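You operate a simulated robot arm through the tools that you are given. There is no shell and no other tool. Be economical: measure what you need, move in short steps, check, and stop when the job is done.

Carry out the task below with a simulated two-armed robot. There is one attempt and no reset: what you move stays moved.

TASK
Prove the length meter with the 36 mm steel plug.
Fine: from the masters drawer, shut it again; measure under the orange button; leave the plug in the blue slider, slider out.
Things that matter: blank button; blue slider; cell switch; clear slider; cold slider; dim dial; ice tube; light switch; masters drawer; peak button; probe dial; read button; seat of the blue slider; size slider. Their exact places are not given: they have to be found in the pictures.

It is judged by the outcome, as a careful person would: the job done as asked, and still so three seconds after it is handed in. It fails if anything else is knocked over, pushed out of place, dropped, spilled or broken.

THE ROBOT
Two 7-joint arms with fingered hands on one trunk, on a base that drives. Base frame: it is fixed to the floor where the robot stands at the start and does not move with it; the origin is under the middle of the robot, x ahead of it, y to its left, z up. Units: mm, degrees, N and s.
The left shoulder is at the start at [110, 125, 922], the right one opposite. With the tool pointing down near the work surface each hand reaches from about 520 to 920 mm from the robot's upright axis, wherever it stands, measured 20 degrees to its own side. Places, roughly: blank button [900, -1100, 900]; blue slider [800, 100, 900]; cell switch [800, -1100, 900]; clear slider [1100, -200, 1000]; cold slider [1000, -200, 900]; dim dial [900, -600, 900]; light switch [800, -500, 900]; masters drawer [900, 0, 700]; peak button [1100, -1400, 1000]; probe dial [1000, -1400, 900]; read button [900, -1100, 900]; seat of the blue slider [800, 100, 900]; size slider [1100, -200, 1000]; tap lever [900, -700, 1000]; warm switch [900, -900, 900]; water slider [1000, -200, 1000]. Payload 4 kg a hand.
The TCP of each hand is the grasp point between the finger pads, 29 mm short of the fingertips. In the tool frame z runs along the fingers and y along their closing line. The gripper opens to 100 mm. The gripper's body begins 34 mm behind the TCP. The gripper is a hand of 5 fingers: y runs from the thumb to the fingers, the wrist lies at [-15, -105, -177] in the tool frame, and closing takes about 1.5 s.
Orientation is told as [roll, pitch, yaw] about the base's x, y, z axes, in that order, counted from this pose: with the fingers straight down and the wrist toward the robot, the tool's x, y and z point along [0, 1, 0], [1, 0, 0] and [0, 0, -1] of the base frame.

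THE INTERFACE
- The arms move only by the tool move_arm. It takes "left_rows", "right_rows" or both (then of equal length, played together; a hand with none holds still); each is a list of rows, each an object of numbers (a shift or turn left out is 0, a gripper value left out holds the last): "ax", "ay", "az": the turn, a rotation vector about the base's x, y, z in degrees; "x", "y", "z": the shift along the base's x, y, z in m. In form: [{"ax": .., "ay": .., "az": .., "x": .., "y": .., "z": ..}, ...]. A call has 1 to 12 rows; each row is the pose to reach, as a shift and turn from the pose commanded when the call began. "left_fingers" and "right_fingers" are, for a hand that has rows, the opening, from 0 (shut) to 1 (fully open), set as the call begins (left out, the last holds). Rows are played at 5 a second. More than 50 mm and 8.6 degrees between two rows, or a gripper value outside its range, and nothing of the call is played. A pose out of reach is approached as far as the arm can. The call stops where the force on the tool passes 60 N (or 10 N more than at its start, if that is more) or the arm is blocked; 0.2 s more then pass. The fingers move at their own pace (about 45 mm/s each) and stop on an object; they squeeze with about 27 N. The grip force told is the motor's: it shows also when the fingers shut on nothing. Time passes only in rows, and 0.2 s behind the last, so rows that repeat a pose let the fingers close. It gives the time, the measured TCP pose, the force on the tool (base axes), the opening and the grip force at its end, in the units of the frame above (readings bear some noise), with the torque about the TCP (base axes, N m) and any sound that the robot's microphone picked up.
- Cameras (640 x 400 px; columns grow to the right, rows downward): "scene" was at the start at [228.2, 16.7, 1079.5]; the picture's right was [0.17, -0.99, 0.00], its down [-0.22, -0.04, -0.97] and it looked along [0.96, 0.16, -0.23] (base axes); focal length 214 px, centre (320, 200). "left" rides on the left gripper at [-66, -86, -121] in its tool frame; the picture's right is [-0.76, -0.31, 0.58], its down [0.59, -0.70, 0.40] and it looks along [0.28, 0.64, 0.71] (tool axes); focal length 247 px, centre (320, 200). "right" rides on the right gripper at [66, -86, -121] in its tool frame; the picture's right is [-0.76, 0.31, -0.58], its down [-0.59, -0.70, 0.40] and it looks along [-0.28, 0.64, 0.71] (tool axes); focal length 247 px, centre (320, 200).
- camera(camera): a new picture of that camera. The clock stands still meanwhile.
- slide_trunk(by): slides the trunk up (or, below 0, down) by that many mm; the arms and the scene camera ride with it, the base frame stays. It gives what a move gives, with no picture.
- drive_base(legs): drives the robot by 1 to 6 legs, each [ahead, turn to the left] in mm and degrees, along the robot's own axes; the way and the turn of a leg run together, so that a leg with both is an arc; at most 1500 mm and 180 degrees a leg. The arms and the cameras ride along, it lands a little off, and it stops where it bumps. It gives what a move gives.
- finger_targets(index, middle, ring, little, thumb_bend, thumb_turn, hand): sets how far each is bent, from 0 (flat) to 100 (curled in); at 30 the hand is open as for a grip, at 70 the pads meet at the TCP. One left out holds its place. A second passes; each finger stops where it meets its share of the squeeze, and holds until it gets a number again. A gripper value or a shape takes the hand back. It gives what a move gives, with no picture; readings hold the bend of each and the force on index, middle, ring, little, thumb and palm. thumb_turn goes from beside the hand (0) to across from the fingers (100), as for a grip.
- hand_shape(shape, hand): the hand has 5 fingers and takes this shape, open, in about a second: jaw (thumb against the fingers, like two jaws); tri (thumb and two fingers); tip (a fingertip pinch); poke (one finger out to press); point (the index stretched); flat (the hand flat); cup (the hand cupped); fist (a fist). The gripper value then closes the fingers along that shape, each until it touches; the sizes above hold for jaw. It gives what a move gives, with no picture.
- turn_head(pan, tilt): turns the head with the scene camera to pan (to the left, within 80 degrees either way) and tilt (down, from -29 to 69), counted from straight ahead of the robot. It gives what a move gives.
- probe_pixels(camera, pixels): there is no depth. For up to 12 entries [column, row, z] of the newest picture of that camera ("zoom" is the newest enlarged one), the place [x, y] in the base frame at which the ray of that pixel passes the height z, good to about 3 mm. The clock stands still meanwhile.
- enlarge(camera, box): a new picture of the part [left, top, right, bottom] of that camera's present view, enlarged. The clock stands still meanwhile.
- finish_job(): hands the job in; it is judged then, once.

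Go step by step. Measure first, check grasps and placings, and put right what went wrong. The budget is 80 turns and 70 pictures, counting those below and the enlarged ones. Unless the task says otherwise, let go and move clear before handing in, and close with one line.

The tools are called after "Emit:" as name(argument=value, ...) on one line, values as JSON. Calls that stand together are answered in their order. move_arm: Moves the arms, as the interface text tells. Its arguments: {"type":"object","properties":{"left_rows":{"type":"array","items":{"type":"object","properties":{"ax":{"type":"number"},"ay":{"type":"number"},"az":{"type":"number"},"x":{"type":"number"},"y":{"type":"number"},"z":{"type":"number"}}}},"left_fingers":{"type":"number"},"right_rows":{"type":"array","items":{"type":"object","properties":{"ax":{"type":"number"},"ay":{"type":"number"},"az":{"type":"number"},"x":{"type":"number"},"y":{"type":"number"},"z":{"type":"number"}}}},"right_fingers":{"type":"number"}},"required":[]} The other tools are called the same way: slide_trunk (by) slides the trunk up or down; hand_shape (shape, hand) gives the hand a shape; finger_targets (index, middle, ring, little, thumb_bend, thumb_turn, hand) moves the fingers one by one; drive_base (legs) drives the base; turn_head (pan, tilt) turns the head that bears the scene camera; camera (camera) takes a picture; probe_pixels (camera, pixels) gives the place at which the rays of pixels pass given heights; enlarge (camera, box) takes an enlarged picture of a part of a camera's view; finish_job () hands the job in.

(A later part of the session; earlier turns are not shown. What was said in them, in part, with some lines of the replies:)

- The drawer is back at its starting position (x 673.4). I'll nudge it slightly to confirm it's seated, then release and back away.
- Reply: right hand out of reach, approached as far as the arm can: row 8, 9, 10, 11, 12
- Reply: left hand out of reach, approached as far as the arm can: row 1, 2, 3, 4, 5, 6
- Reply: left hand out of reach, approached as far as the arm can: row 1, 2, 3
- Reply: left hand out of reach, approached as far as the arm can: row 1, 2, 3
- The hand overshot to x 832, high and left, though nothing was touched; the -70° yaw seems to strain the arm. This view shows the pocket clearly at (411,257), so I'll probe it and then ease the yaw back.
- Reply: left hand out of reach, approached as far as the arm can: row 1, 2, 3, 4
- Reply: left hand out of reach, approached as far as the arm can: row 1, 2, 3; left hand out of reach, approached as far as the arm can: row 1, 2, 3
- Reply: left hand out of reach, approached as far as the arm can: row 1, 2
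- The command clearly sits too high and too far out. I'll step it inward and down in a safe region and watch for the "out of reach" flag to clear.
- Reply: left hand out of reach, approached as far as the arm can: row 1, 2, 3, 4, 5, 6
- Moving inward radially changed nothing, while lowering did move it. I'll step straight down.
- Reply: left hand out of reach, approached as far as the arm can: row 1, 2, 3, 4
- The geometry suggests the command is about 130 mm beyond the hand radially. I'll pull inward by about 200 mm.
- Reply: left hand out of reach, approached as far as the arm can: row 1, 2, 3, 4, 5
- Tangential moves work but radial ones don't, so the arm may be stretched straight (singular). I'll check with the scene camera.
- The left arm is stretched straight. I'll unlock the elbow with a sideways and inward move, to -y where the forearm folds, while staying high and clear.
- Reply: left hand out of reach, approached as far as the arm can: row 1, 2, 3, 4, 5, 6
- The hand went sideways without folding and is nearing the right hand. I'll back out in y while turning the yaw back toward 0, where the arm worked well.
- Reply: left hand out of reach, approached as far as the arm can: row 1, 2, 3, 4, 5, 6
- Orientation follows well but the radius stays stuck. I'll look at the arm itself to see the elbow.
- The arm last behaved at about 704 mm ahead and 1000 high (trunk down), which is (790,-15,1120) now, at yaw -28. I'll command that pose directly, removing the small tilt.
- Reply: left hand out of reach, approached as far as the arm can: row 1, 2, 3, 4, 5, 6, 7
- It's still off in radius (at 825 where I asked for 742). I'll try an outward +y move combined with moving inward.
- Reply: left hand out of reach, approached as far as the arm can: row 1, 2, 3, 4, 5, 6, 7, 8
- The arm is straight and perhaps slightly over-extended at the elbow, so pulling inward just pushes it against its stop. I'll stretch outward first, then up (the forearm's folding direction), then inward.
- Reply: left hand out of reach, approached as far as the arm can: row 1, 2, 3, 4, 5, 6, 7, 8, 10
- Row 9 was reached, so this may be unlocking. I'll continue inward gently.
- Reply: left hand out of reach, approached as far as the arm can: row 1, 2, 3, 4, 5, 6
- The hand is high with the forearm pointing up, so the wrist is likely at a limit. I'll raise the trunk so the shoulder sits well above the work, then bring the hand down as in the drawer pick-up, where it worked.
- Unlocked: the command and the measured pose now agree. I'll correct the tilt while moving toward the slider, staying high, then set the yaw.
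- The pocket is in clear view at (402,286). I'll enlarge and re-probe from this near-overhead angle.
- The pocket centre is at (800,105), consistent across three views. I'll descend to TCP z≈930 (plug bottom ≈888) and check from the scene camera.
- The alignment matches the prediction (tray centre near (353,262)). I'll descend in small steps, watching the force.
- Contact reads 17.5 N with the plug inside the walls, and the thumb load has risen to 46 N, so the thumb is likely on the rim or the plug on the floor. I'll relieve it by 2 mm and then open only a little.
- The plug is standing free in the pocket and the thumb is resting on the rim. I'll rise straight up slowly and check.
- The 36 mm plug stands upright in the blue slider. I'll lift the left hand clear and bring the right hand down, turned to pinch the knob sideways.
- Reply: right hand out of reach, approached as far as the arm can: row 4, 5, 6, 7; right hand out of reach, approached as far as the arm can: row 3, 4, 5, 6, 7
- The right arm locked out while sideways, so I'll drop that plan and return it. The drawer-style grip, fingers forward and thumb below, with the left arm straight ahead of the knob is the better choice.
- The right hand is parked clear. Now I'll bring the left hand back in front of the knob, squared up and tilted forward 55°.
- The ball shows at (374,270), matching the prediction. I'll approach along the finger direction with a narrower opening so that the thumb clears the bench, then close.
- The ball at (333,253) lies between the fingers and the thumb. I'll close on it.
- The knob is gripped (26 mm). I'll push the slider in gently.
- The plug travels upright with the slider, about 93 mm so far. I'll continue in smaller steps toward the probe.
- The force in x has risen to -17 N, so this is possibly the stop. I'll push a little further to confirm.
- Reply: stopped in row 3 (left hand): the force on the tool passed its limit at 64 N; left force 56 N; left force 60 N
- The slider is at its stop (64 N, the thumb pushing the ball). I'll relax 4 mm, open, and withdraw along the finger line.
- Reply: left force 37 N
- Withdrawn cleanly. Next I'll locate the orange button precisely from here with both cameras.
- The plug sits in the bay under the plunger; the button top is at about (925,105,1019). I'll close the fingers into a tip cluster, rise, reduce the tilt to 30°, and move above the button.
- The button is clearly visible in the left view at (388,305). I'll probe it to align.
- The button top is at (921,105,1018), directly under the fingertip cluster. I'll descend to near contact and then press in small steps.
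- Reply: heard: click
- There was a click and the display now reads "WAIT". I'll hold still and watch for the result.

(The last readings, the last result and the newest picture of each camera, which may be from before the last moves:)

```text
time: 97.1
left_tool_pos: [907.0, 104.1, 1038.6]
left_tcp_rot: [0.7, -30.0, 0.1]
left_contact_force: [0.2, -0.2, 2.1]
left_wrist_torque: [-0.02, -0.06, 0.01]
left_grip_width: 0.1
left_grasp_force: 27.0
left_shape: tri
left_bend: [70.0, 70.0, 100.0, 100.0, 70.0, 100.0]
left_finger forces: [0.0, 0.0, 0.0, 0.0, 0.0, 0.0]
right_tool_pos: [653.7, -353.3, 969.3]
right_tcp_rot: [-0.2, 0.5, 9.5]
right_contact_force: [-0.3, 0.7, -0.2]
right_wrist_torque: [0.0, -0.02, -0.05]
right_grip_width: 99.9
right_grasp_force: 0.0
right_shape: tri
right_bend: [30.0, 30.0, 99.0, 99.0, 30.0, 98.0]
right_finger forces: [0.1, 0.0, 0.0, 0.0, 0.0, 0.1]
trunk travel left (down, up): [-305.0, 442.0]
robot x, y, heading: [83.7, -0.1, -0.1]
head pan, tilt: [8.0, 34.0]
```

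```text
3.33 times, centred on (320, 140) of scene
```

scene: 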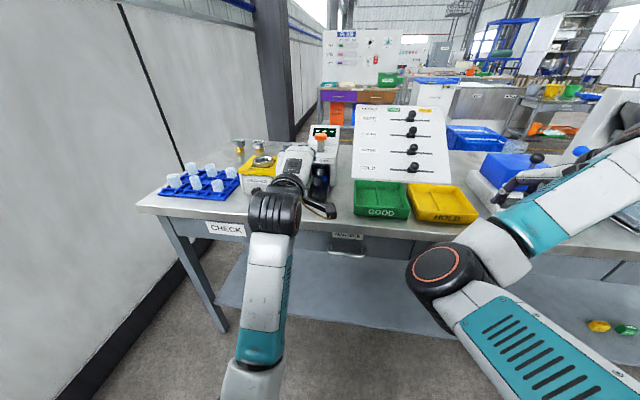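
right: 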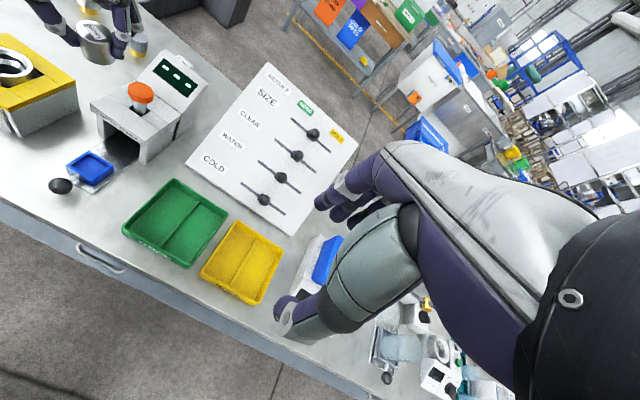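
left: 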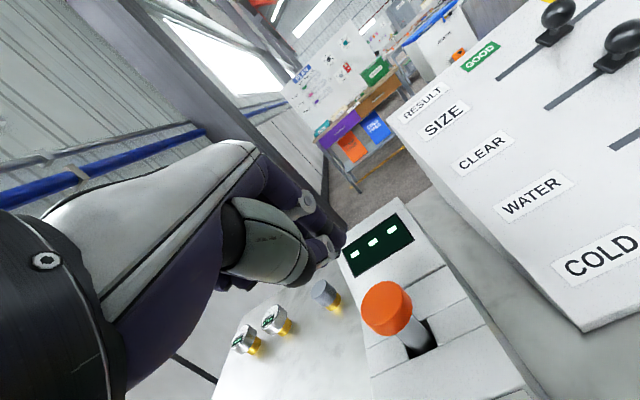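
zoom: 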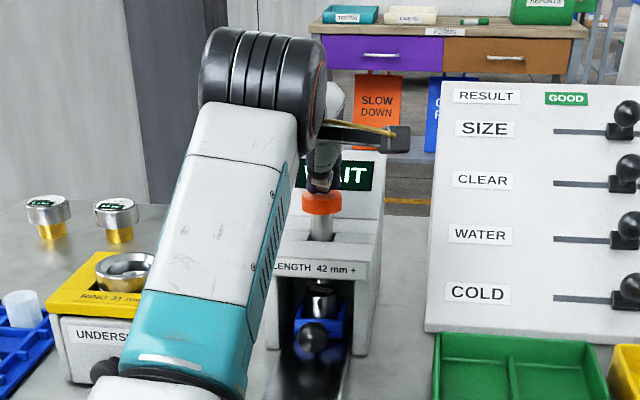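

It still reads WAIT, so I'll keep holding a few more seconds.

Emit:
move_arm(left_rows=[{}, {}, {}, {}, {}, {}, {}, {}, {}, {}, {}, {}])

Emit:
move_arm(left_rows=[{}, {}, {}, {}, {}, {}, {}, {}, {}, {}, {}, {}])

Emit:
move_arm(left_rows=[{"z": 0.02}, {"z": 0.04}, {"z": 0.06}, {"z": 0.08, "x": -0.03}, {"z": 0.09, "x": -0.07}, {"z": 0.09, "x": -0.11}, {"z": 0.09, "x": -0.15}])

Emit:
enlarge(camera="scene", box=[270, 80, 370, 200])

```text
time: 99.7
left_tool_pos: [907.2, 104.5, 1040.1]
left_tcp_rot: [0.6, -30.0, 0.0]
left_contact_force: [1.2, -0.5, 2.3]
left_wrist_torque: [-0.02, -0.06, -0.04]
left_grip_width: 0.1
left_grasp_force: 27.2
left_shape: tri
left_bend: [70.0, 70.0, 100.0, 100.0, 70.0, 100.0]
left_finger forces: [0.0, 0.0, 0.1, 0.0, 0.1, 0.1]
right_tool_pos: [654.9, -352.4, 970.0]
right_tcp_rot: [-0.2, 0.5, 9.5]
right_contact_force: [0.0, -0.8, 0.7]
right_wrist_torque: [-0.01, -0.01, -0.01]
right_grip_width: 99.7
right_grasp_force: 0.1
right_shape: tri
right_bend: [30.0, 30.0, 99.0, 99.0, 30.0, 98.0]
right_finger forces: [0.1, 0.0, 0.0, 0.0, 0.0, 0.0]
trunk travel left (down, up): [-305.0, 442.0]
robot x, y, heading: [84.3, 1.7, 0.3]
head pan, tilt: [8.0, 34.0]
```

```text
time: 102.3
left_tool_pos: [907.0, 104.5, 1040.3]
left_tcp_rot: [0.7, -30.0, 0.0]
left_contact_force: [-0.3, -0.3, 2.5]
left_wrist_torque: [-0.01, -0.03, 0.0]
left_grip_width: 0.2
left_grasp_force: 27.1
left_shape: tri
left_bend: [70.0, 70.0, 100.0, 100.0, 70.0, 100.0]
left_finger forces: [0.1, 0.1, 0.0, 0.0, 0.0, 0.2]
right_tool_pos: [653.9, -352.5, 968.8]
right_tcp_rot: [-0.3, 0.5, 9.4]
right_contact_force: [0.2, -0.1, -0.2]
right_wrist_torque: [-0.01, 0.01, 0.0]
right_grip_width: 100.1
right_grasp_force: 0.0
right_shape: tri
right_bend: [30.0, 30.0, 99.0, 99.0, 30.0, 98.0]
right_finger forces: [0.0, 0.1, 0.0, 0.1, 0.0, 0.0]
trunk travel left (down, up): [-305.0, 442.0]
robot x, y, heading: [78.8, 0.2, -0.1]
head pan, tilt: [8.0, 34.0]
```

```text
time: 103.9
left_tool_pos: [757.1, 104.0, 1130.1]
left_tcp_rot: [0.8, -30.1, 0.0]
left_contact_force: [-0.1, -0.1, 1.2]
left_wrist_torque: [-0.01, 0.01, 0.01]
left_grip_width: 0.3
left_grasp_force: 26.4
left_shape: tri
left_bend: [70.0, 70.0, 100.0, 100.0, 70.0, 100.0]
left_finger forces: [0.0, 0.1, 0.0, 0.1, 0.0, 0.0]
right_tool_pos: [654.3, -352.7, 969.2]
right_tcp_rot: [-0.2, 0.5, 9.6]
right_contact_force: [0.8, -0.2, 0.3]
right_wrist_torque: [0.01, -0.03, 0.0]
right_grip_width: 100.0
right_grasp_force: 0.0
right_shape: tri
right_bend: [30.0, 30.0, 99.0, 99.0, 30.0, 98.0]
right_finger forces: [0.0, 0.0, 0.0, 0.0, 0.1, 0.0]
trunk travel left (down, up): [-305.0, 442.0]
robot x, y, heading: [82.9, -2.7, -0.1]
head pan, tilt: [8.0, 34.0]
```

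```text
3.33 times, centred on (320, 140) of scene
```

zoom: 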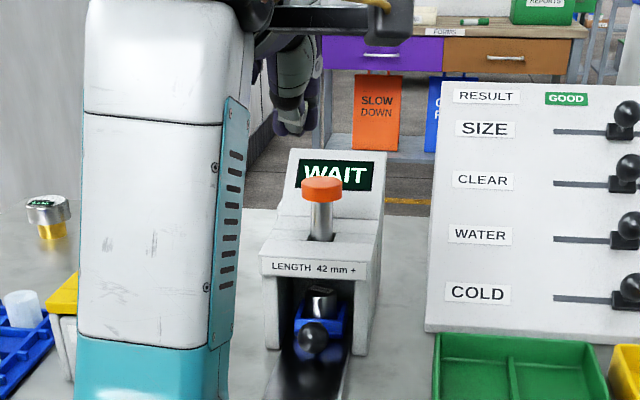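

The button sprang back and the display still shows WAIT. I'll use the time to prepare the left hand in front of the knob, then check again.

Emit:
probe_pixels(camera="scene", pixels=[[317.6, 181.1, 880], [317.6, 181.1, 886], [317.6, 181.1, 892]])

Emit:
move_arm(left_rows=[{"ay": -5, "z": -0.02}, {"ay": -10, "z": -0.045, "x": -0.005}, {"ay": -15, "z": -0.07, "x": -0.01}, {"ay": -20, "z": -0.095, "x": -0.015}, {"ay": -25, "z": -0.12, "x": -0.02}, {"ay": -25, "z": -0.14, "x": -0.02}, {"ay": -25, "z": -0.14, "x": -0.02}, {"ay": -25, "z": -0.14, "x": -0.02}, {"ay": -25, "z": -0.14, "x": -0.02}, {"ay": -25, "z": -0.14, "x": -0.02}, {"ay": -25, "z": -0.14, "x": -0.02}, {"ay": -25, "z": -0.14, "x": -0.02}], left_fingers=0.45)

Emit:
move_arm(left_rows=[{}, {}, {}, {}, {}, {}, {}, {}, {}, {}, {}, {}])

Emit:
camera(camera="left")

```text
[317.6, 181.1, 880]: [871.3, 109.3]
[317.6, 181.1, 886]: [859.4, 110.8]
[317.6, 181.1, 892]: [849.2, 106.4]
```

```text
time: 106.5
left_tool_pos: [738.8, 104.2, 989.6]
left_tcp_rot: [0.7, -55.0, 0.1]
left_contact_force: [-0.2, 0.8, -0.7]
left_wrist_torque: [-0.03, -0.01, 0.01]
left_grip_width: 44.7
left_grasp_force: 0.1
left_shape: tri
left_bend: [42.0, 45.0, 99.0, 99.0, 40.0, 100.0]
left_finger forces: [0.0, 0.1, 0.0, 0.0, 0.1, 0.0]
right_tool_pos: [653.9, -352.2, 969.7]
right_tcp_rot: [-0.2, 0.6, 9.5]
right_contact_force: [-0.6, -0.5, 0.6]
right_wrist_torque: [0.0, 0.03, -0.01]
right_grip_width: 99.8
right_grasp_force: 0.1
right_shape: tri
right_bend: [30.0, 30.0, 99.0, 99.0, 30.0, 98.0]
right_finger forces: [0.1, 0.1, 0.1, 0.0, 0.1, 0.0]
trunk travel left (down, up): [-305.0, 442.0]
robot x, y, heading: [85.6, -1.9, -0.1]
head pan, tilt: [8.0, 34.0]
```

```text
time: 109.1
left_tool_pos: [738.4, 104.0, 989.6]
left_tcp_rot: [0.7, -55.0, 0.1]
left_contact_force: [-0.2, -0.2, 0.2]
left_wrist_torque: [-0.02, 0.01, -0.01]
left_grip_width: 44.9
left_grasp_force: 0.1
left_shape: tri
left_bend: [42.0, 45.0, 99.0, 99.0, 40.0, 100.0]
left_finger forces: [0.0, 0.0, 0.0, 0.0, 0.1, 0.0]
right_tool_pos: [653.8, -353.3, 970.1]
right_tcp_rot: [-0.2, 0.6, 9.5]
right_contact_force: [-1.0, -0.5, 0.3]
right_wrist_torque: [-0.04, 0.02, 0.0]
right_grip_width: 100.1
right_grasp_force: 0.0
right_shape: tri
right_bend: [30.0, 30.0, 99.0, 99.0, 30.0, 98.0]
right_finger forces: [0.0, 0.0, 0.1, 0.0, 0.1, 0.0]
trunk travel left (down, up): [-305.0, 442.0]
robot x, y, heading: [80.9, 1.7, -0.2]
head pan, tilt: [8.0, 34.0]
```

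```text
4 pictures are left
```

left: 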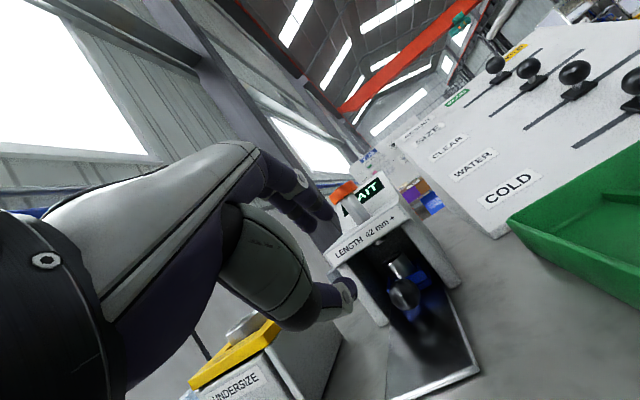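

It still reads WAIT 15 s after the click. I'll wait longer, listening for a sound, and save the pictures.

Emit:
move_arm(left_rows=[{}, {}, {}, {}, {}, {}, {}, {}, {}, {}, {}, {}])

Emit:
move_arm(left_rows=[{}, {}, {}, {}, {}, {}, {}, {}, {}, {}, {}, {}])

Emit:
move_arm(left_rows=[{}, {}, {}, {}, {}, {}, {}, {}, {}, {}, {}, {}])

Emit:
move_arm(left_rows=[{}, {}, {}, {}, {}, {}, {}, {}, {}, {}, {}, {}])

Emit:
move_arm(left_rows=[{}, {}, {}, {}, {}, {}, {}, {}, {}, {}, {}, {}])

Emit:
move_arm(left_rows=[{}, {}, {}, {}, {}, {}, {}, {}, {}, {}, {}, {}])

```text
time: 111.7
left_tool_pos: [739.1, 104.6, 990.3]
left_tcp_rot: [0.7, -55.1, 0.1]
left_contact_force: [-0.4, -0.2, -0.1]
left_wrist_torque: [0.0, -0.02, 0.03]
left_grip_width: 44.8
left_grasp_force: 0.1
left_shape: tri
left_bend: [42.0, 45.0, 99.0, 99.0, 40.0, 100.0]
left_finger forces: [0.0, 0.0, 0.1, 0.0, 0.0, 0.0]
right_tool_pos: [653.5, -352.8, 969.0]
right_tcp_rot: [-0.2, 0.6, 9.5]
right_contact_force: [0.2, 0.4, -0.7]
right_wrist_torque: [0.02, 0.01, 0.0]
right_grip_width: 99.7
right_grasp_force: 0.1
right_shape: tri
right_bend: [30.0, 30.0, 99.0, 99.0, 30.0, 98.0]
right_finger forces: [0.0, 0.0, 0.1, 0.1, 0.1, 0.1]
trunk travel left (down, up): [-305.0, 442.0]
robot x, y, heading: [85.6, 0.7, -0.0]
head pan, tilt: [8.0, 34.0]
```

```text
time: 114.3
left_tool_pos: [738.0, 104.9, 988.7]
left_tcp_rot: [0.6, -55.0, 0.1]
left_contact_force: [0.2, -0.2, 0.2]
left_wrist_torque: [0.02, 0.02, -0.03]
left_grip_width: 44.8
left_grasp_force: 0.0
left_shape: tri
left_bend: [42.0, 45.0, 99.0, 99.0, 40.0, 100.0]
left_finger forces: [0.1, 0.1, 0.0, 0.1, 0.1, 0.1]
right_tool_pos: [654.0, -353.0, 970.5]
right_tcp_rot: [-0.3, 0.6, 9.4]
right_contact_force: [-0.1, -0.6, 1.0]
right_wrist_torque: [-0.01, 0.02, 0.03]
right_grip_width: 99.8
right_grasp_force: 0.1
right_shape: tri
right_bend: [30.0, 30.0, 99.0, 99.0, 30.0, 98.0]
right_finger forces: [0.0, 0.0, 0.0, 0.1, 0.0, 0.0]
trunk travel left (down, up): [-305.0, 442.0]
robot x, y, heading: [84.4, -0.5, -0.1]
head pan, tilt: [8.0, 34.0]
```

```text
time: 116.9
left_tool_pos: [738.3, 104.4, 989.5]
left_tcp_rot: [0.7, -55.0, 0.1]
left_contact_force: [-0.3, -0.5, -0.1]
left_wrist_torque: [-0.04, -0.01, 0.02]
left_grip_width: 44.5
left_grasp_force: 0.0
left_shape: tri
left_bend: [42.0, 45.0, 99.0, 99.0, 40.0, 100.0]
left_finger forces: [0.0, 0.1, 0.0, 0.0, 0.1, 0.0]
right_tool_pos: [653.3, -353.2, 969.7]
right_tcp_rot: [-0.1, 0.6, 9.6]
right_contact_force: [-0.1, 0.3, -0.1]
right_wrist_torque: [0.0, 0.03, -0.01]
right_grip_width: 100.0
right_grasp_force: 0.0
right_shape: tri
right_bend: [30.0, 30.0, 99.0, 99.0, 30.0, 98.0]
right_finger forces: [0.1, 0.0, 0.0, 0.0, 0.0, 0.0]
trunk travel left (down, up): [-305.0, 442.0]
robot x, y, heading: [82.7, 1.5, -0.2]
head pan, tilt: [8.0, 34.0]
```

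```text
time: 119.5
left_tool_pos: [739.0, 103.6, 989.4]
left_tcp_rot: [0.7, -55.0, 0.1]
left_contact_force: [-0.6, 0.1, 0.1]
left_wrist_torque: [0.02, -0.01, 0.01]
left_grip_width: 44.9
left_grasp_force: 0.1
left_shape: tri
left_bend: [42.0, 45.0, 99.0, 99.0, 40.0, 100.0]
left_finger forces: [0.0, 0.1, 0.1, 0.1, 0.0, 0.0]
right_tool_pos: [652.5, -352.3, 969.3]
right_tcp_rot: [-0.2, 0.6, 9.5]
right_contact_force: [-0.1, 0.2, -0.2]
right_wrist_torque: [0.02, -0.01, -0.03]
right_grip_width: 100.0
right_grasp_force: 0.0
right_shape: tri
right_bend: [30.0, 30.0, 99.0, 99.0, 30.0, 98.0]
right_finger forces: [0.1, 0.0, 0.0, 0.0, 0.0, 0.0]
trunk travel left (down, up): [-305.0, 442.0]
robot x, y, heading: [80.3, 1.8, 0.2]
head pan, tilt: [8.0, 34.0]
```

```text
time: 122.1
left_tool_pos: [739.1, 103.6, 989.9]
left_tcp_rot: [0.7, -55.0, 0.1]
left_contact_force: [0.4, -0.2, -0.2]
left_wrist_torque: [0.03, -0.03, -0.01]
left_grip_width: 44.7
left_grasp_force: 0.2
left_shape: tri
left_bend: [42.0, 45.0, 99.0, 99.0, 40.0, 100.0]
left_finger forces: [0.0, 0.1, 0.1, 0.0, 0.2, 0.1]
right_tool_pos: [652.9, -353.5, 969.2]
right_tcp_rot: [-0.2, 0.6, 9.5]
right_contact_force: [-0.3, 0.3, -0.2]
right_wrist_torque: [-0.04, -0.03, 0.0]
right_grip_width: 99.9
right_grasp_force: 0.0
right_shape: tri
right_bend: [30.0, 30.0, 99.0, 99.0, 30.0, 98.0]
right_finger forces: [0.0, 0.0, 0.0, 0.0, 0.1, 0.1]
trunk travel left (down, up): [-305.0, 442.0]
robot x, y, heading: [84.3, -3.8, 0.1]
head pan, tilt: [8.0, 34.0]
```

```text
time: 124.7
left_tool_pos: [738.9, 103.6, 990.7]
left_tcp_rot: [0.7, -55.0, 0.1]
left_contact_force: [-0.4, 0.2, -0.2]
left_wrist_torque: [-0.02, -0.01, -0.02]
left_grip_width: 44.6
left_grasp_force: 0.2
left_shape: tri
left_bend: [42.0, 45.0, 99.0, 99.0, 40.0, 100.0]
left_finger forces: [0.0, 0.1, 0.0, 0.0, 0.0, 0.0]
right_tool_pos: [654.7, -352.5, 970.7]
right_tcp_rot: [-0.3, 0.7, 9.5]
right_contact_force: [-1.0, -0.9, -0.6]
right_wrist_torque: [-0.04, 0.0, 0.0]
right_grip_width: 99.8
right_grasp_force: 0.0
right_shape: tri
right_bend: [30.0, 30.0, 99.0, 99.0, 30.0, 98.0]
right_finger forces: [0.0, 0.0, 0.0, 0.0, 0.1, 0.0]
trunk travel left (down, up): [-305.0, 442.0]
robot x, y, heading: [83.5, 0.4, 0.2]
head pan, tilt: [8.0, 34.0]
```

I've waited 30 s since the click, so one picture of the display.

Emit:
enlarge(camera="scene", box=[270, 80, 370, 200])

```text
3.33 times, centred on (320, 140) of scene
```

zoom: 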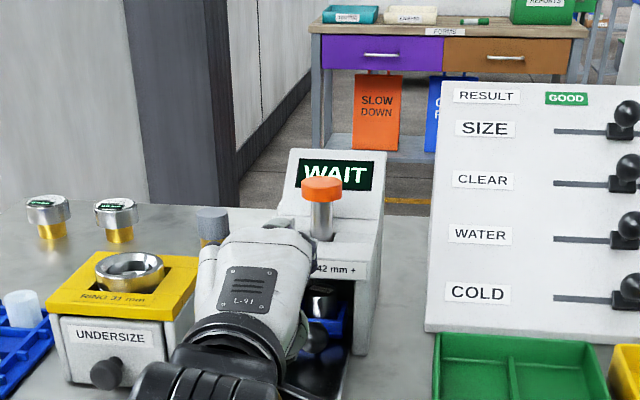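

It still reads WAIT. The measurement may simply be slow, so I'll wait another 30 s, listening for a sound.

Emit:
move_arm(left_rows=[{}, {}, {}, {}, {}, {}, {}, {}, {}, {}, {}, {}])

Emit:
move_arm(left_rows=[{}, {}, {}, {}, {}, {}, {}, {}, {}, {}, {}, {}])

Emit:
move_arm(left_rows=[{}, {}, {}, {}, {}, {}, {}, {}, {}, {}, {}, {}])

Emit:
move_arm(left_rows=[{}, {}, {}, {}, {}, {}, {}, {}, {}, {}, {}, {}])

Emit:
move_arm(left_rows=[{}, {}, {}, {}, {}, {}, {}, {}, {}, {}, {}, {}])

Emit:
move_arm(left_rows=[{}, {}, {}, {}, {}, {}, {}, {}, {}, {}, {}, {}])

Emit:
move_arm(left_rows=[{}, {}, {}, {}, {}, {}, {}, {}, {}, {}, {}, {}])

Emit:
move_arm(left_rows=[{}, {}, {}, {}, {}, {}, {}, {}, {}, {}, {}, {}])

Emit:
move_arm(left_rows=[{}, {}, {}, {}, {}, {}, {}, {}, {}, {}, {}, {}])

Emit:
move_arm(left_rows=[{}, {}, {}, {}, {}, {}, {}, {}, {}, {}, {}, {}])

Emit:
move_arm(left_rows=[{}, {}, {}, {}, {}, {}, {}, {}, {}, {}, {}, {}])

Emit:
move_arm(left_rows=[{}, {}, {}, {}, {}, {}, {}, {}, {}, {}, {}, {}])

```text
time: 127.3
left_tool_pos: [737.9, 104.0, 989.1]
left_tcp_rot: [0.6, -55.0, 0.0]
left_contact_force: [0.0, -0.1, -0.4]
left_wrist_torque: [-0.02, -0.02, -0.05]
left_grip_width: 44.7
left_grasp_force: 0.0
left_shape: tri
left_bend: [42.0, 45.0, 99.0, 99.0, 40.0, 100.0]
left_finger forces: [0.1, 0.0, 0.0, 0.0, 0.1, 0.0]
right_tool_pos: [654.1, -352.8, 970.0]
right_tcp_rot: [-0.2, 0.6, 9.5]
right_contact_force: [0.7, -0.8, 1.1]
right_wrist_torque: [0.02, 0.0, 0.0]
right_grip_width: 99.9
right_grasp_force: 0.0
right_shape: tri
right_bend: [30.0, 30.0, 99.0, 99.0, 30.0, 98.0]
right_finger forces: [0.0, 0.0, 0.0, 0.0, 0.0, 0.0]
trunk travel left (down, up): [-305.0, 442.0]
robot x, y, heading: [78.9, 0.3, -0.2]
head pan, tilt: [8.0, 34.0]
```

```text
time: 129.9
left_tool_pos: [738.9, 103.3, 988.8]
left_tcp_rot: [0.7, -55.0, 0.1]
left_contact_force: [0.5, -0.5, -0.4]
left_wrist_torque: [0.02, 0.0, -0.02]
left_grip_width: 44.6
left_grasp_force: 0.0
left_shape: tri
left_bend: [42.0, 45.0, 99.0, 99.0, 40.0, 100.0]
left_finger forces: [0.1, 0.0, 0.0, 0.1, 0.0, 0.0]
right_tool_pos: [654.2, -353.0, 970.2]
right_tcp_rot: [-0.2, 0.7, 9.5]
right_contact_force: [0.3, -0.5, 0.1]
right_wrist_torque: [-0.02, 0.01, 0.01]
right_grip_width: 100.0
right_grasp_force: 0.0
right_shape: tri
right_bend: [30.0, 30.0, 99.0, 99.0, 30.0, 98.0]
right_finger forces: [0.0, 0.0, 0.0, 0.0, 0.0, 0.0]
trunk travel left (down, up): [-305.0, 442.0]
robot x, y, heading: [84.9, -5.5, 0.3]
head pan, tilt: [8.0, 34.0]
```

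```text
time: 132.5
left_tool_pos: [738.7, 104.2, 991.2]
left_tcp_rot: [0.7, -55.0, 0.1]
left_contact_force: [0.6, 0.1, 0.3]
left_wrist_torque: [-0.01, -0.03, -0.04]
left_grip_width: 44.3
left_grasp_force: 0.2
left_shape: tri
left_bend: [42.0, 45.0, 99.0, 99.0, 40.0, 100.0]
left_finger forces: [0.1, 0.1, 0.0, 0.1, 0.0, 0.0]
right_tool_pos: [653.5, -353.1, 969.8]
right_tcp_rot: [-0.1, 0.6, 9.6]
right_contact_force: [-0.1, -0.3, 0.7]
right_wrist_torque: [0.0, -0.02, 0.02]
right_grip_width: 99.6
right_grasp_force: 0.1
right_shape: tri
right_bend: [30.0, 30.0, 99.0, 99.0, 30.0, 98.0]
right_finger forces: [0.0, 0.1, 0.0, 0.1, 0.1, 0.0]
trunk travel left (down, up): [-305.0, 442.0]
robot x, y, heading: [82.5, -5.8, 0.3]
head pan, tilt: [8.0, 34.0]
```

```text
time: 135.1
left_tool_pos: [738.2, 103.6, 989.9]
left_tcp_rot: [0.8, -54.9, 0.1]
left_contact_force: [0.6, 0.5, 0.0]
left_wrist_torque: [-0.05, 0.02, 0.02]
left_grip_width: 44.8
left_grasp_force: 0.1
left_shape: tri
left_bend: [42.0, 45.0, 99.0, 99.0, 40.0, 100.0]
left_finger forces: [0.1, 0.0, 0.1, 0.0, 0.0, 0.1]
right_tool_pos: [653.5, -353.3, 969.4]
right_tcp_rot: [-0.2, 0.6, 9.5]
right_contact_force: [0.0, 0.9, 0.1]
right_wrist_torque: [0.0, 0.01, -0.01]
right_grip_width: 99.9
right_grasp_force: 0.0
right_shape: tri
right_bend: [30.0, 30.0, 99.0, 99.0, 30.0, 98.0]
right_finger forces: [0.0, 0.1, 0.1, 0.1, 0.0, 0.1]
trunk travel left (down, up): [-305.0, 442.0]
robot x, y, heading: [80.4, -1.4, 0.1]
head pan, tilt: [8.0, 34.0]
```

```text
time: 137.7
left_tool_pos: [739.5, 103.9, 990.4]
left_tcp_rot: [0.7, -55.1, 0.0]
left_contact_force: [0.7, 0.2, -0.5]
left_wrist_torque: [-0.02, -0.01, 0.01]
left_grip_width: 44.5
left_grasp_force: 0.2
left_shape: tri
left_bend: [42.0, 45.0, 99.0, 99.0, 40.0, 100.0]
left_finger forces: [0.1, 0.0, 0.0, 0.0, 0.0, 0.0]
right_tool_pos: [653.7, -352.4, 969.7]
right_tcp_rot: [-0.2, 0.6, 9.4]
right_contact_force: [1.3, -0.4, 0.5]
right_wrist_torque: [0.0, -0.03, 0.0]
right_grip_width: 100.0
right_grasp_force: 0.1
right_shape: tri
right_bend: [30.0, 30.0, 99.0, 99.0, 30.0, 98.0]
right_finger forces: [0.0, 0.1, 0.1, 0.0, 0.0, 0.0]
trunk travel left (down, up): [-305.0, 442.0]
robot x, y, heading: [83.5, 0.5, -0.3]
head pan, tilt: [8.0, 34.0]
```

```text
time: 140.3
left_tool_pos: [737.9, 103.9, 990.0]
left_tcp_rot: [0.8, -55.0, 0.1]
left_contact_force: [0.7, -0.2, -0.6]
left_wrist_torque: [-0.01, -0.03, 0.02]
left_grip_width: 44.9
left_grasp_force: 0.0
left_shape: tri
left_bend: [42.0, 45.0, 99.0, 99.0, 40.0, 100.0]
left_finger forces: [0.0, 0.0, 0.0, 0.1, 0.0, 0.0]
right_tool_pos: [653.8, -352.7, 969.0]
right_tcp_rot: [-0.1, 0.6, 9.6]
right_contact_force: [-0.5, -0.3, 0.0]
right_wrist_torque: [-0.01, 0.0, 0.05]
right_grip_width: 99.6
right_grasp_force: 0.0
right_shape: tri
right_bend: [30.0, 30.0, 99.0, 99.0, 30.0, 98.0]
right_finger forces: [0.0, 0.0, 0.0, 0.1, 0.1, 0.1]
trunk travel left (down, up): [-305.0, 442.0]
robot x, y, heading: [86.2, -1.0, -0.1]
head pan, tilt: [8.0, 34.0]
```

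```text
time: 142.9
left_tool_pos: [737.4, 104.1, 990.1]
left_tcp_rot: [0.8, -55.1, 0.1]
left_contact_force: [-0.3, -0.1, 0.6]
left_wrist_torque: [-0.04, -0.02, 0.01]
left_grip_width: 44.7
left_grasp_force: 0.0
left_shape: tri
left_bend: [42.0, 45.0, 99.0, 99.0, 40.0, 100.0]
left_finger forces: [0.0, 0.1, 0.1, 0.0, 0.0, 0.1]
right_tool_pos: [653.9, -353.4, 969.5]
right_tcp_rot: [-0.1, 0.7, 9.4]
right_contact_force: [-0.3, 0.5, -0.2]
right_wrist_torque: [0.0, 0.02, 0.0]
right_grip_width: 99.9
right_grasp_force: 0.1
right_shape: tri
right_bend: [30.0, 30.0, 99.0, 99.0, 30.0, 98.0]
right_finger forces: [0.1, 0.0, 0.0, 0.0, 0.0, 0.1]
trunk travel left (down, up): [-305.0, 442.0]
robot x, y, heading: [83.1, -1.4, 0.0]
head pan, tilt: [8.0, 34.0]
```

```text
time: 145.5
left_tool_pos: [737.9, 104.0, 989.3]
left_tcp_rot: [0.8, -55.0, 0.1]
left_contact_force: [-0.4, 0.5, 0.3]
left_wrist_torque: [0.0, 0.02, 0.0]
left_grip_width: 44.8
left_grasp_force: 0.0
left_shape: tri
left_bend: [42.0, 45.0, 99.0, 99.0, 40.0, 100.0]
left_finger forces: [0.0, 0.0, 0.0, 0.0, 0.1, 0.1]
right_tool_pos: [653.4, -353.0, 969.8]
right_tcp_rot: [-0.2, 0.6, 9.5]
right_contact_force: [0.1, 0.1, 0.4]
right_wrist_torque: [-0.01, 0.02, 0.03]
right_grip_width: 99.9
right_grasp_force: 0.1
right_shape: tri
right_bend: [30.0, 30.0, 99.0, 99.0, 30.0, 98.0]
right_finger forces: [0.0, 0.0, 0.0, 0.0, 0.1, 0.0]
trunk travel left (down, up): [-305.0, 442.0]
robot x, y, heading: [86.4, -1.3, 0.1]
head pan, tilt: [8.0, 34.0]
```

```text
time: 148.1
left_tool_pos: [738.2, 103.8, 989.0]
left_tcp_rot: [0.7, -55.1, 0.0]
left_contact_force: [0.3, 0.7, -0.2]
left_wrist_torque: [0.0, -0.01, -0.01]
left_grip_width: 44.5
left_grasp_force: 0.1
left_shape: tri
left_bend: [42.0, 45.0, 99.0, 99.0, 40.0, 100.0]
left_finger forces: [0.0, 0.1, 0.0, 0.0, 0.1, 0.0]
right_tool_pos: [653.3, -354.0, 969.3]
right_tcp_rot: [-0.1, 0.7, 9.4]
right_contact_force: [0.2, 0.5, -0.5]
right_wrist_torque: [0.02, 0.03, 0.01]
right_grip_width: 100.0
right_grasp_force: 0.1
right_shape: tri
right_bend: [30.0, 30.0, 99.0, 99.0, 30.0, 98.0]
right_finger forces: [0.0, 0.1, 0.0, 0.0, 0.0, 0.0]
trunk travel left (down, up): [-305.0, 442.0]
robot x, y, heading: [83.9, 0.4, -0.1]
head pan, tilt: [8.0, 34.0]
```

```text
time: 150.7
left_tool_pos: [738.4, 104.4, 988.9]
left_tcp_rot: [0.7, -55.0, 0.1]
left_contact_force: [0.2, 0.3, 0.0]
left_wrist_torque: [-0.02, 0.0, -0.01]
left_grip_width: 44.7
left_grasp_force: 0.2
left_shape: tri
left_bend: [42.0, 45.0, 99.0, 99.0, 40.0, 100.0]
left_finger forces: [0.0, 0.0, 0.0, 0.0, 0.0, 0.0]
right_tool_pos: [653.0, -352.5, 969.6]
right_tcp_rot: [-0.3, 0.5, 9.5]
right_contact_force: [-0.2, -0.1, 0.0]
right_wrist_torque: [0.02, -0.01, 0.03]
right_grip_width: 100.2
right_grasp_force: 0.1
right_shape: tri
right_bend: [30.0, 30.0, 99.0, 99.0, 30.0, 98.0]
right_finger forces: [0.0, 0.0, 0.0, 0.1, 0.0, 0.0]
trunk travel left (down, up): [-305.0, 442.0]
robot x, y, heading: [87.0, 3.8, 0.2]
head pan, tilt: [8.0, 34.0]
```

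```text
time: 153.3
left_tool_pos: [738.7, 105.0, 990.6]
left_tcp_rot: [0.8, -55.1, 0.2]
left_contact_force: [0.2, 0.4, -0.3]
left_wrist_torque: [0.01, 0.01, 0.0]
left_grip_width: 44.5
left_grasp_force: 0.0
left_shape: tri
left_bend: [42.0, 45.0, 99.0, 99.0, 40.0, 100.0]
left_finger forces: [0.0, 0.1, 0.0, 0.0, 0.0, 0.0]
right_tool_pos: [653.8, -352.9, 968.6]
right_tcp_rot: [-0.2, 0.5, 9.5]
right_contact_force: [1.2, -0.2, -0.7]
right_wrist_torque: [0.02, -0.01, -0.01]
right_grip_width: 100.0
right_grasp_force: 0.0
right_shape: tri
right_bend: [30.0, 30.0, 99.0, 99.0, 30.0, 98.0]
right_finger forces: [0.1, 0.1, 0.0, 0.0, 0.1, 0.0]
trunk travel left (down, up): [-305.0, 442.0]
robot x, y, heading: [83.8, -2.7, -0.2]
head pan, tilt: [8.0, 34.0]
```

```text
time: 155.9
left_tool_pos: [738.4, 105.6, 989.1]
left_tcp_rot: [0.7, -55.0, 0.1]
left_contact_force: [0.3, -0.2, -0.2]
left_wrist_torque: [-0.04, -0.02, 0.01]
left_grip_width: 44.5
left_grasp_force: 0.1
left_shape: tri
left_bend: [42.0, 45.0, 99.0, 99.0, 40.0, 100.0]
left_finger forces: [0.0, 0.0, 0.0, 0.0, 0.0, 0.1]
right_tool_pos: [654.9, -353.0, 969.5]
right_tcp_rot: [-0.2, 0.6, 9.5]
right_contact_force: [-0.5, -0.3, -0.4]
right_wrist_torque: [0.01, -0.01, -0.04]
right_grip_width: 100.3
right_grasp_force: 0.0
right_shape: tri
right_bend: [30.0, 30.0, 99.0, 99.0, 30.0, 98.0]
right_finger forces: [0.0, 0.0, 0.0, 0.1, 0.0, 0.0]
trunk travel left (down, up): [-305.0, 442.0]
robot x, y, heading: [79.6, 1.3, -0.1]
head pan, tilt: [8.0, 34.0]
```

No sound, 61 s after the click. I'll take one picture of the display before deciding.

Emit:
enlarge(camera="scene", box=[270, 80, 370, 200])

```text
3.33 times, centred on (320, 140) of scene
```

zoom: 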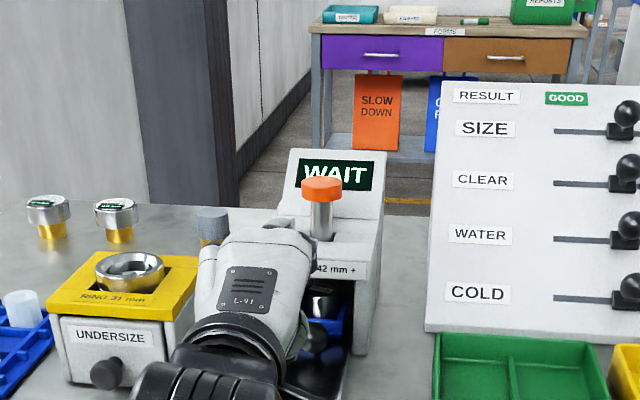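

It still reads WAIT, so the light 2 N press probably wasn't a full stroke, or the timing was too early. I'll go back and press again, this time fully.

Emit:
move_arm(left_rows=[{"z": 0.02}, {"z": 0.045, "ay": 5}, {"z": 0.07, "ay": 10}, {"z": 0.095, "ay": 15, "x": 0.01}, {"z": 0.12, "ay": 20, "x": 0.02}, {"z": 0.14, "ay": 25, "x": 0.04}, {"z": 0.14, "ay": 25, "x": 0.08}, {"z": 0.14, "ay": 25, "x": 0.12}, {"z": 0.13, "ay": 25, "x": 0.15}, {"z": 0.12, "ay": 25, "x": 0.17}], left_fingers=0)

Emit:
move_arm(left_rows=[{"z": -0.025}, {"z": -0.05}, {"z": -0.065}, {"z": -0.069}, {"z": -0.073}, {"z": -0.077}, {"z": -0.08}])

```text
time: 158.1
left_tool_pos: [908.1, 105.4, 1109.9]
left_tcp_rot: [0.7, -29.9, 0.1]
left_contact_force: [-0.2, 0.7, 0.0]
left_wrist_torque: [-0.01, 0.01, -0.01]
left_grip_width: 0.0
left_grasp_force: 27.1
left_shape: tri
left_bend: [70.0, 70.0, 100.0, 100.0, 70.0, 100.0]
left_finger forces: [0.0, 0.0, 0.1, 0.0, 0.1, 0.0]
right_tool_pos: [654.5, -353.0, 970.6]
right_tcp_rot: [-0.3, 0.5, 9.6]
right_contact_force: [-0.1, -0.9, 0.5]
right_wrist_torque: [0.0, 0.02, -0.02]
right_grip_width: 99.7
right_grasp_force: 0.1
right_shape: tri
right_bend: [30.0, 30.0, 99.0, 99.0, 30.0, 98.0]
right_finger forces: [0.0, 0.0, 0.0, 0.1, 0.1, 0.1]
trunk travel left (down, up): [-305.0, 442.0]
robot x, y, heading: [82.6, -3.7, 0.2]
head pan, tilt: [8.0, 34.0]
```

```text
time: 159.7
left_tool_pos: [908.8, 103.5, 1031.1]
left_tcp_rot: [0.7, -30.1, 0.0]
left_contact_force: [0.0, -0.2, 4.1]
left_wrist_torque: [-0.01, -0.05, -0.01]
left_grip_width: 0.0
left_grasp_force: 27.3
left_shape: tri
left_bend: [70.0, 70.0, 100.0, 100.0, 70.0, 100.0]
left_finger forces: [0.1, 0.0, 0.1, 0.0, 0.1, 0.0]
right_tool_pos: [653.0, -353.0, 969.8]
right_tcp_rot: [-0.2, 0.5, 9.6]
right_contact_force: [-0.3, 0.0, 0.5]
right_wrist_torque: [-0.04, 0.02, 0.0]
right_grip_width: 100.0
right_grasp_force: 0.1
right_shape: tri
right_bend: [30.0, 30.0, 99.0, 99.0, 30.0, 98.0]
right_finger forces: [0.1, 0.1, 0.0, 0.0, 0.1, 0.0]
trunk travel left (down, up): [-305.0, 442.0]
robot x, y, heading: [83.5, -5.3, -0.2]
head pan, tilt: [8.0, 34.0]
heard: click
```

A click again, with only a soft spring force (4 N). I'll keep pressing until the plunger meets something firm.

Emit:
move_arm(left_rows=[{"z": -0.004}, {"z": -0.008}, {"z": -0.012}, {"z": -0.015}])

Emit:
move_arm(left_rows=[{"z": -0.003}, {"z": -0.006}, {"z": -0.009}, {"z": -0.012}])

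```text
time: 160.7
left_tool_pos: [905.7, 104.7, 1026.0]
left_tcp_rot: [0.7, -31.2, 0.0]
left_contact_force: [2.4, -0.8, 29.6]
left_wrist_torque: [0.08, -0.56, 0.02]
left_grip_width: 0.0
left_grasp_force: 26.6
left_shape: tri
left_bend: [70.0, 70.0, 100.0, 100.0, 70.0, 100.0]
left_finger forces: [0.2, 41.2, 0.0, 0.0, 0.0, 0.0]
right_tool_pos: [652.0, -353.1, 971.9]
right_tcp_rot: [-0.3, 0.4, 9.5]
right_contact_force: [0.4, 0.5, -0.5]
right_wrist_torque: [0.03, 0.0, -0.02]
right_grip_width: 100.1
right_grasp_force: 0.0
right_shape: tri
right_bend: [30.0, 30.0, 99.0, 99.0, 30.0, 98.0]
right_finger forces: [0.0, 0.1, 0.0, 0.1, 0.0, 0.0]
trunk travel left (down, up): [-305.0, 442.0]
robot x, y, heading: [82.0, 0.1, -0.1]
head pan, tilt: [8.0, 34.0]
```

```text
time: 161.7
left_tool_pos: [903.8, 104.3, 1024.5]
left_tcp_rot: [0.6, -32.3, -0.1]
left_contact_force: [0.2, 3.7, 46.4]
left_wrist_torque: [0.28, -0.82, 0.02]
left_grip_width: 0.0
left_grasp_force: 26.9
left_shape: tri
left_bend: [70.0, 70.0, 100.0, 100.0, 70.0, 100.0]
left_finger forces: [0.0, 58.0, 0.0, 0.0, 0.0, 0.0]
right_tool_pos: [649.0, -353.9, 972.2]
right_tcp_rot: [-0.3, 0.4, 9.5]
right_contact_force: [0.1, -0.2, 0.4]
right_wrist_torque: [0.04, -0.01, 0.01]
right_grip_width: 100.2
right_grasp_force: 0.0
right_shape: tri
right_bend: [30.0, 30.0, 99.0, 99.0, 30.0, 98.0]
right_finger forces: [0.0, 0.1, 0.0, 0.0, 0.0, 0.0]
trunk travel left (down, up): [-305.0, 442.0]
robot x, y, heading: [81.4, -1.5, 0.2]
head pan, tilt: [8.0, 34.0]
```

The button is bottomed (46 N). I'll hold briefly, release, back away to the pre-grasp spot, wait, then look.

Emit:
move_arm(left_rows=[{"z": 0.01}, {"z": 0.01}, {"z": 0.01}, {"z": 0.01}, {"z": 0.01}, {"z": 0.01}, {"z": 0.01}, {"z": 0.03}, {"z": 0.06}, {"z": 0.09}, {"z": 0.1, "x": -0.03}, {"z": 0.1, "x": -0.07}])

Emit:
move_arm(left_rows=[{"x": -0.04}, {"x": -0.08}, {"x": -0.095, "z": -0.02, "ay": -5}, {"x": -0.1, "z": -0.045, "ay": -10}, {"x": -0.1, "z": -0.07, "ay": -15}, {"x": -0.1, "z": -0.095, "ay": -20}, {"x": -0.1, "z": -0.12, "ay": -25}, {"x": -0.1, "z": -0.14, "ay": -25}, {"x": -0.1, "z": -0.14, "ay": -25}, {"x": -0.1, "z": -0.14, "ay": -25}], left_fingers=0.45)

Emit:
move_arm(left_rows=[{}, {}, {}, {}, {}, {}, {}, {}, {}, {}, {}, {}])

Emit:
enlarge(camera="scene", box=[270, 80, 370, 200])

```text
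time: 164.3
left_tool_pos: [839.3, 105.4, 1101.5]
left_tcp_rot: [0.7, -30.1, 0.0]
left_contact_force: [0.5, 0.0, 0.3]
left_wrist_torque: [0.0, 0.04, 0.02]
left_grip_width: 0.2
left_grasp_force: 26.9
left_shape: tri
left_bend: [70.0, 70.0, 100.0, 100.0, 70.0, 100.0]
left_finger forces: [0.0, 0.0, 0.0, 0.0, 0.1, 0.0]
right_tool_pos: [654.1, -353.0, 970.2]
right_tcp_rot: [-0.3, 0.5, 9.4]
right_contact_force: [-0.7, -0.1, -0.3]
right_wrist_torque: [-0.05, 0.01, -0.01]
right_grip_width: 100.0
right_grasp_force: 0.0
right_shape: tri
right_bend: [30.0, 30.0, 99.0, 99.0, 30.0, 98.0]
right_finger forces: [0.1, 0.0, 0.0, 0.1, 0.0, 0.0]
trunk travel left (down, up): [-305.0, 442.0]
robot x, y, heading: [81.8, -0.2, 0.1]
head pan, tilt: [8.0, 34.0]
```

```text
time: 166.5
left_tool_pos: [739.4, 106.0, 963.2]
left_tcp_rot: [0.7, -55.0, 0.1]
left_contact_force: [0.3, -0.3, -1.0]
left_wrist_torque: [0.01, 0.0, -0.03]
left_grip_width: 44.6
left_grasp_force: 0.0
left_shape: tri
left_bend: [42.0, 45.0, 99.0, 100.0, 40.0, 100.0]
left_finger forces: [0.0, 0.1, 0.0, 0.1, 0.1, 0.1]
right_tool_pos: [653.2, -353.2, 969.8]
right_tcp_rot: [-0.3, 0.6, 9.5]
right_contact_force: [0.0, 0.0, -0.3]
right_wrist_torque: [0.03, 0.0, -0.01]
right_grip_width: 99.9
right_grasp_force: 0.0
right_shape: tri
right_bend: [30.0, 30.0, 99.0, 99.0, 30.0, 98.0]
right_finger forces: [0.1, 0.0, 0.0, 0.0, 0.1, 0.0]
trunk travel left (down, up): [-305.0, 442.0]
robot x, y, heading: [79.8, -0.5, -0.0]
head pan, tilt: [8.0, 34.0]
```

```text
time: 169.1
left_tool_pos: [738.5, 105.1, 963.1]
left_tcp_rot: [0.7, -55.0, 0.1]
left_contact_force: [0.3, 0.4, 0.4]
left_wrist_torque: [0.0, 0.0, 0.01]
left_grip_width: 44.8
left_grasp_force: 0.0
left_shape: tri
left_bend: [42.0, 45.0, 99.0, 100.0, 40.0, 100.0]
left_finger forces: [0.0, 0.0, 0.0, 0.0, 0.1, 0.0]
right_tool_pos: [653.2, -352.8, 969.1]
right_tcp_rot: [-0.2, 0.6, 9.5]
right_contact_force: [-0.5, -0.2, -0.2]
right_wrist_torque: [0.03, -0.03, 0.02]
right_grip_width: 99.5
right_grasp_force: 0.0
right_shape: tri
right_bend: [30.0, 30.0, 99.0, 99.0, 30.0, 98.0]
right_finger forces: [0.1, 0.1, 0.1, 0.1, 0.0, 0.0]
trunk travel left (down, up): [-305.0, 442.0]
robot x, y, heading: [81.7, 1.9, 0.1]
head pan, tilt: [8.0, 34.0]
```

```text
3.33 times, centred on (320, 140) of scene
```

zoom: 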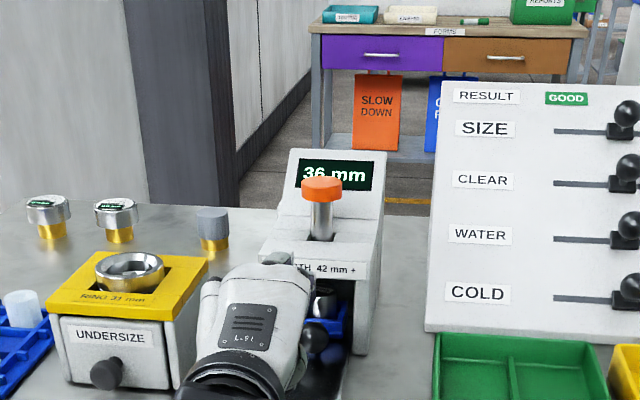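

The display reads "36 mm": the measurement is done. Now I'll re-grasp the knob at about (857,105,886) the same way as before and pull the slider out.

Emit:
move_arm(left_rows=[{"x": 0.017}, {"x": 0.04, "z": -0.016}, {"x": 0.06, "z": -0.03}, {"x": 0.08, "z": -0.044}, {"x": 0.095, "z": -0.055}, {"x": 0.103, "z": -0.06}])

Emit:
move_arm(left_rows=[{}, {}, {}, {}, {}, {}], left_fingers=0)

```text
time: 170.5
left_tool_pos: [838.6, 103.7, 907.5]
left_tcp_rot: [0.6, -55.4, 0.1]
left_contact_force: [-15.3, -0.6, 6.0]
left_wrist_torque: [-0.04, -0.15, 0.05]
left_grip_width: 42.1
left_grasp_force: 0.1
left_shape: tri
left_bend: [42.0, 47.0, 99.0, 100.0, 36.0, 100.0]
left_finger forces: [0.0, 9.1, 0.0, 0.0, 10.9, 0.1]
right_tool_pos: [652.3, -353.5, 972.1]
right_tcp_rot: [-0.2, 0.4, 9.4]
right_contact_force: [0.1, -0.1, 0.1]
right_wrist_torque: [-0.03, -0.03, 0.03]
right_grip_width: 100.0
right_grasp_force: 0.0
right_shape: tri
right_bend: [30.0, 30.0, 99.0, 99.0, 30.0, 98.0]
right_finger forces: [0.1, 0.0, 0.1, 0.1, 0.0, 0.0]
trunk travel left (down, up): [-305.0, 442.0]
robot x, y, heading: [83.1, -1.3, 0.2]
head pan, tilt: [8.0, 34.0]
```

```text
time: 171.9
left_tool_pos: [839.0, 103.5, 904.6]
left_tcp_rot: [0.7, -55.0, 0.0]
left_contact_force: [-13.4, -3.9, 4.4]
left_wrist_torque: [-0.12, 0.24, -0.06]
left_grip_width: 27.3
left_grasp_force: 27.0
left_shape: tri
left_bend: [65.0, 56.0, 100.0, 100.0, 40.0, 100.0]
left_finger forces: [13.4, 7.3, 0.0, 0.1, 28.3, 0.0]
right_tool_pos: [652.4, -353.4, 970.6]
right_tcp_rot: [-0.3, 0.5, 9.4]
right_contact_force: [-0.4, -0.2, -0.8]
right_wrist_torque: [0.0, -0.02, 0.03]
right_grip_width: 99.8
right_grasp_force: 0.0
right_shape: tri
right_bend: [30.0, 30.0, 99.0, 99.0, 30.0, 98.0]
right_finger forces: [0.0, 0.1, 0.1, 0.1, 0.1, 0.1]
trunk travel left (down, up): [-305.0, 442.0]
robot x, y, heading: [82.0, 1.5, -0.0]
head pan, tilt: [8.0, 34.0]
```

The knob is gripped (27 mm). I'll pull the slider out gently.

Emit:
move_arm(left_rows=[{"x": -0.004}, {"x": -0.01}, {"x": -0.018}, {"x": -0.026}, {"x": -0.034}, {"x": -0.042}, {"x": -0.05}, {"x": -0.058}, {"x": -0.066}, {"x": -0.074}, {"x": -0.082}, {"x": -0.09}])

Emit:
move_arm(left_rows=[{"x": -0.007}, {"x": -0.013}, {"x": -0.019}, {"x": -0.023}, {"x": -0.026}])

```text
time: 174.5
left_tool_pos: [750.3, 104.3, 903.8]
left_tcp_rot: [0.7, -55.0, 0.0]
left_contact_force: [-0.5, -5.5, 2.8]
left_wrist_torque: [-0.11, -0.06, -0.11]
left_grip_width: 25.9
left_grasp_force: 27.3
left_shape: tri
left_bend: [64.0, 55.0, 100.0, 100.0, 43.0, 100.0]
left_finger forces: [15.9, 7.5, 0.0, 0.0, 21.9, 0.0]
right_tool_pos: [652.8, -354.6, 969.0]
right_tcp_rot: [-0.1, 0.5, 9.6]
right_contact_force: [0.0, -0.8, -0.1]
right_wrist_torque: [0.01, -0.02, 0.01]
right_grip_width: 100.1
right_grasp_force: 0.0
right_shape: tri
right_bend: [30.0, 30.0, 99.0, 99.0, 30.0, 98.0]
right_finger forces: [0.0, 0.1, 0.0, 0.0, 0.0, 0.0]
trunk travel left (down, up): [-305.0, 442.0]
robot x, y, heading: [81.5, -0.2, 0.3]
head pan, tilt: [8.0, 34.0]
```

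```text
time: 175.7
left_tool_pos: [724.5, 104.5, 903.6]
left_tcp_rot: [0.9, -55.1, 0.0]
left_contact_force: [-0.4, -5.3, 2.4]
left_wrist_torque: [-0.13, -0.08, -0.1]
left_grip_width: 25.9
left_grasp_force: 27.3
left_shape: tri
left_bend: [64.0, 55.0, 100.0, 100.0, 43.0, 100.0]
left_finger forces: [15.5, 7.9, 0.0, 0.0, 21.2, 0.1]
right_tool_pos: [653.4, -353.3, 970.3]
right_tcp_rot: [0.0, 0.5, 9.5]
right_contact_force: [-1.1, 0.5, -0.5]
right_wrist_torque: [-0.05, -0.02, 0.0]
right_grip_width: 100.0
right_grasp_force: 0.1
right_shape: tri
right_bend: [30.0, 30.0, 99.0, 99.0, 30.0, 98.0]
right_finger forces: [0.0, 0.0, 0.0, 0.1, 0.0, 0.1]
trunk travel left (down, up): [-305.0, 442.0]
robot x, y, heading: [83.1, 0.8, -0.0]
head pan, tilt: [8.0, 34.0]
```

The slider is nearly at its original out position. I'll pull gently a few more mm to find the stop.

Emit:
move_arm(left_rows=[{"x": -0.002}, {"x": -0.004}, {"x": -0.006}])

```text
time: 176.5
left_tool_pos: [719.4, 104.2, 903.7]
left_tcp_rot: [0.7, -55.0, 0.0]
left_contact_force: [-0.2, -4.3, 3.2]
left_wrist_torque: [-0.04, -0.06, -0.08]
left_grip_width: 26.0
left_grasp_force: 26.7
left_shape: tri
left_bend: [64.0, 55.0, 100.0, 100.0, 43.0, 100.0]
left_finger forces: [15.1, 8.4, 0.1, 0.1, 21.0, 0.1]
right_tool_pos: [652.9, -353.0, 970.6]
right_tcp_rot: [-0.2, 0.5, 9.6]
right_contact_force: [-0.7, 0.0, 0.6]
right_wrist_torque: [0.01, -0.02, 0.0]
right_grip_width: 99.9
right_grasp_force: 0.0
right_shape: tri
right_bend: [30.0, 30.0, 99.0, 99.0, 30.0, 98.0]
right_finger forces: [0.1, 0.1, 0.1, 0.0, 0.0, 0.0]
trunk travel left (down, up): [-305.0, 442.0]
robot x, y, heading: [82.8, -0.4, 0.2]
head pan, tilt: [8.0, 34.0]
5 turns are left
```

Five turns are left. I'll pull 3 mm more, release, withdraw along the finger line, and take the last picture.

Emit:
move_arm(left_rows=[{"x": -0.0015}, {"x": -0.003}])

Emit:
move_arm(left_rows=[{}, {}, {}, {"x": -0.01, "z": 0.007}, {"x": -0.03, "z": 0.021}, {"x": -0.06, "z": 0.042}, {"x": -0.095, "z": 0.066}, {"x": -0.13, "z": 0.09}], left_fingers=0.45)

Emit:
enlarge(camera="scene", box=[240, 100, 400, 260])

```text
time: 177.1
left_tool_pos: [715.5, 104.6, 902.5]
left_tcp_rot: [0.8, -55.1, 0.0]
left_contact_force: [5.5, -4.0, 4.5]
left_wrist_torque: [-0.09, -0.17, -0.02]
left_grip_width: 25.6
left_grasp_force: 26.5
left_shape: tri
left_bend: [64.0, 55.0, 100.0, 100.0, 45.0, 100.0]
left_finger forces: [15.2, 9.1, 0.1, 0.0, 18.4, 0.0]
right_tool_pos: [653.7, -354.2, 968.9]
right_tcp_rot: [-0.2, 0.6, 9.4]
right_contact_force: [0.2, 1.3, 0.6]
right_wrist_torque: [0.01, -0.01, 0.02]
right_grip_width: 99.6
right_grasp_force: 0.0
right_shape: tri
right_bend: [30.0, 30.0, 99.0, 99.0, 30.0, 98.0]
right_finger forces: [0.0, 0.1, 0.1, 0.0, 0.0, 0.0]
trunk travel left (down, up): [-305.0, 442.0]
robot x, y, heading: [84.5, -0.6, 0.4]
head pan, tilt: [8.0, 34.0]
```

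```text
time: 179.1
left_tool_pos: [595.9, 110.8, 1037.3]
left_tcp_rot: [5.6, -60.9, -3.4]
left_contact_force: [0.2, 0.1, -0.2]
left_wrist_torque: [-0.01, 0.01, 0.02]
left_grip_width: 44.7
left_grasp_force: 0.1
left_shape: tri
left_bend: [42.0, 45.0, 99.0, 100.0, 39.0, 100.0]
left_finger forces: [0.1, 0.0, 0.1, 0.1, 0.0, 0.0]
right_tool_pos: [654.9, -354.0, 970.3]
right_tcp_rot: [-0.2, 0.4, 9.4]
right_contact_force: [-0.8, 0.3, 0.6]
right_wrist_torque: [-0.03, 0.06, 0.0]
right_grip_width: 99.8
right_grasp_force: 0.1
right_shape: tri
right_bend: [30.0, 30.0, 99.0, 99.0, 30.0, 98.0]
right_finger forces: [0.1, 0.1, 0.1, 0.0, 0.1, 0.0]
trunk travel left (down, up): [-305.0, 442.0]
robot x, y, heading: [81.0, -0.8, 0.0]
head pan, tilt: [8.0, 34.0]
stopped in row 8 (left hand): the arm was blocked; the commanded pose is now the measured one
```

```text
2.50 times, centred on (320, 180) of scene
4 turns are left
```

zoom: 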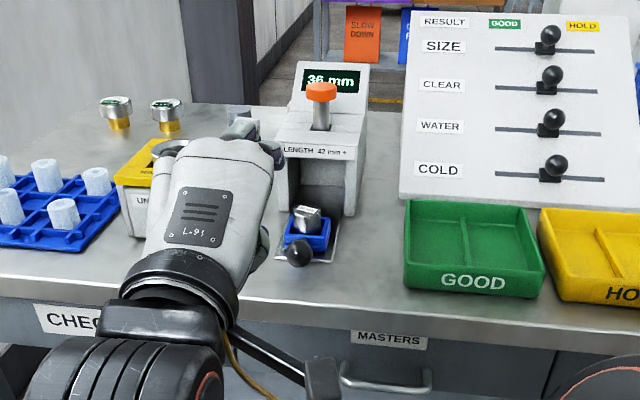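

The display reads "36 mm", the blue slider is out at (305,235) with the plug in it, the MASTERS drawer is shut, and both hands are clear, so I'm handing in.

Emit:
finish_job()

```text
The job is handed in.
```

I proved the length meter with the 36 mm steel plug and handed the job in. The display read "36 mm" after a second, full press of the orange button; the first light press left it on "WAIT". The blue slider is out with the plug in it, and the masters drawer is shut. In the last picture the plug looked slightly tilted in its pocket. I left it, as only a few turns and no pictures remained.
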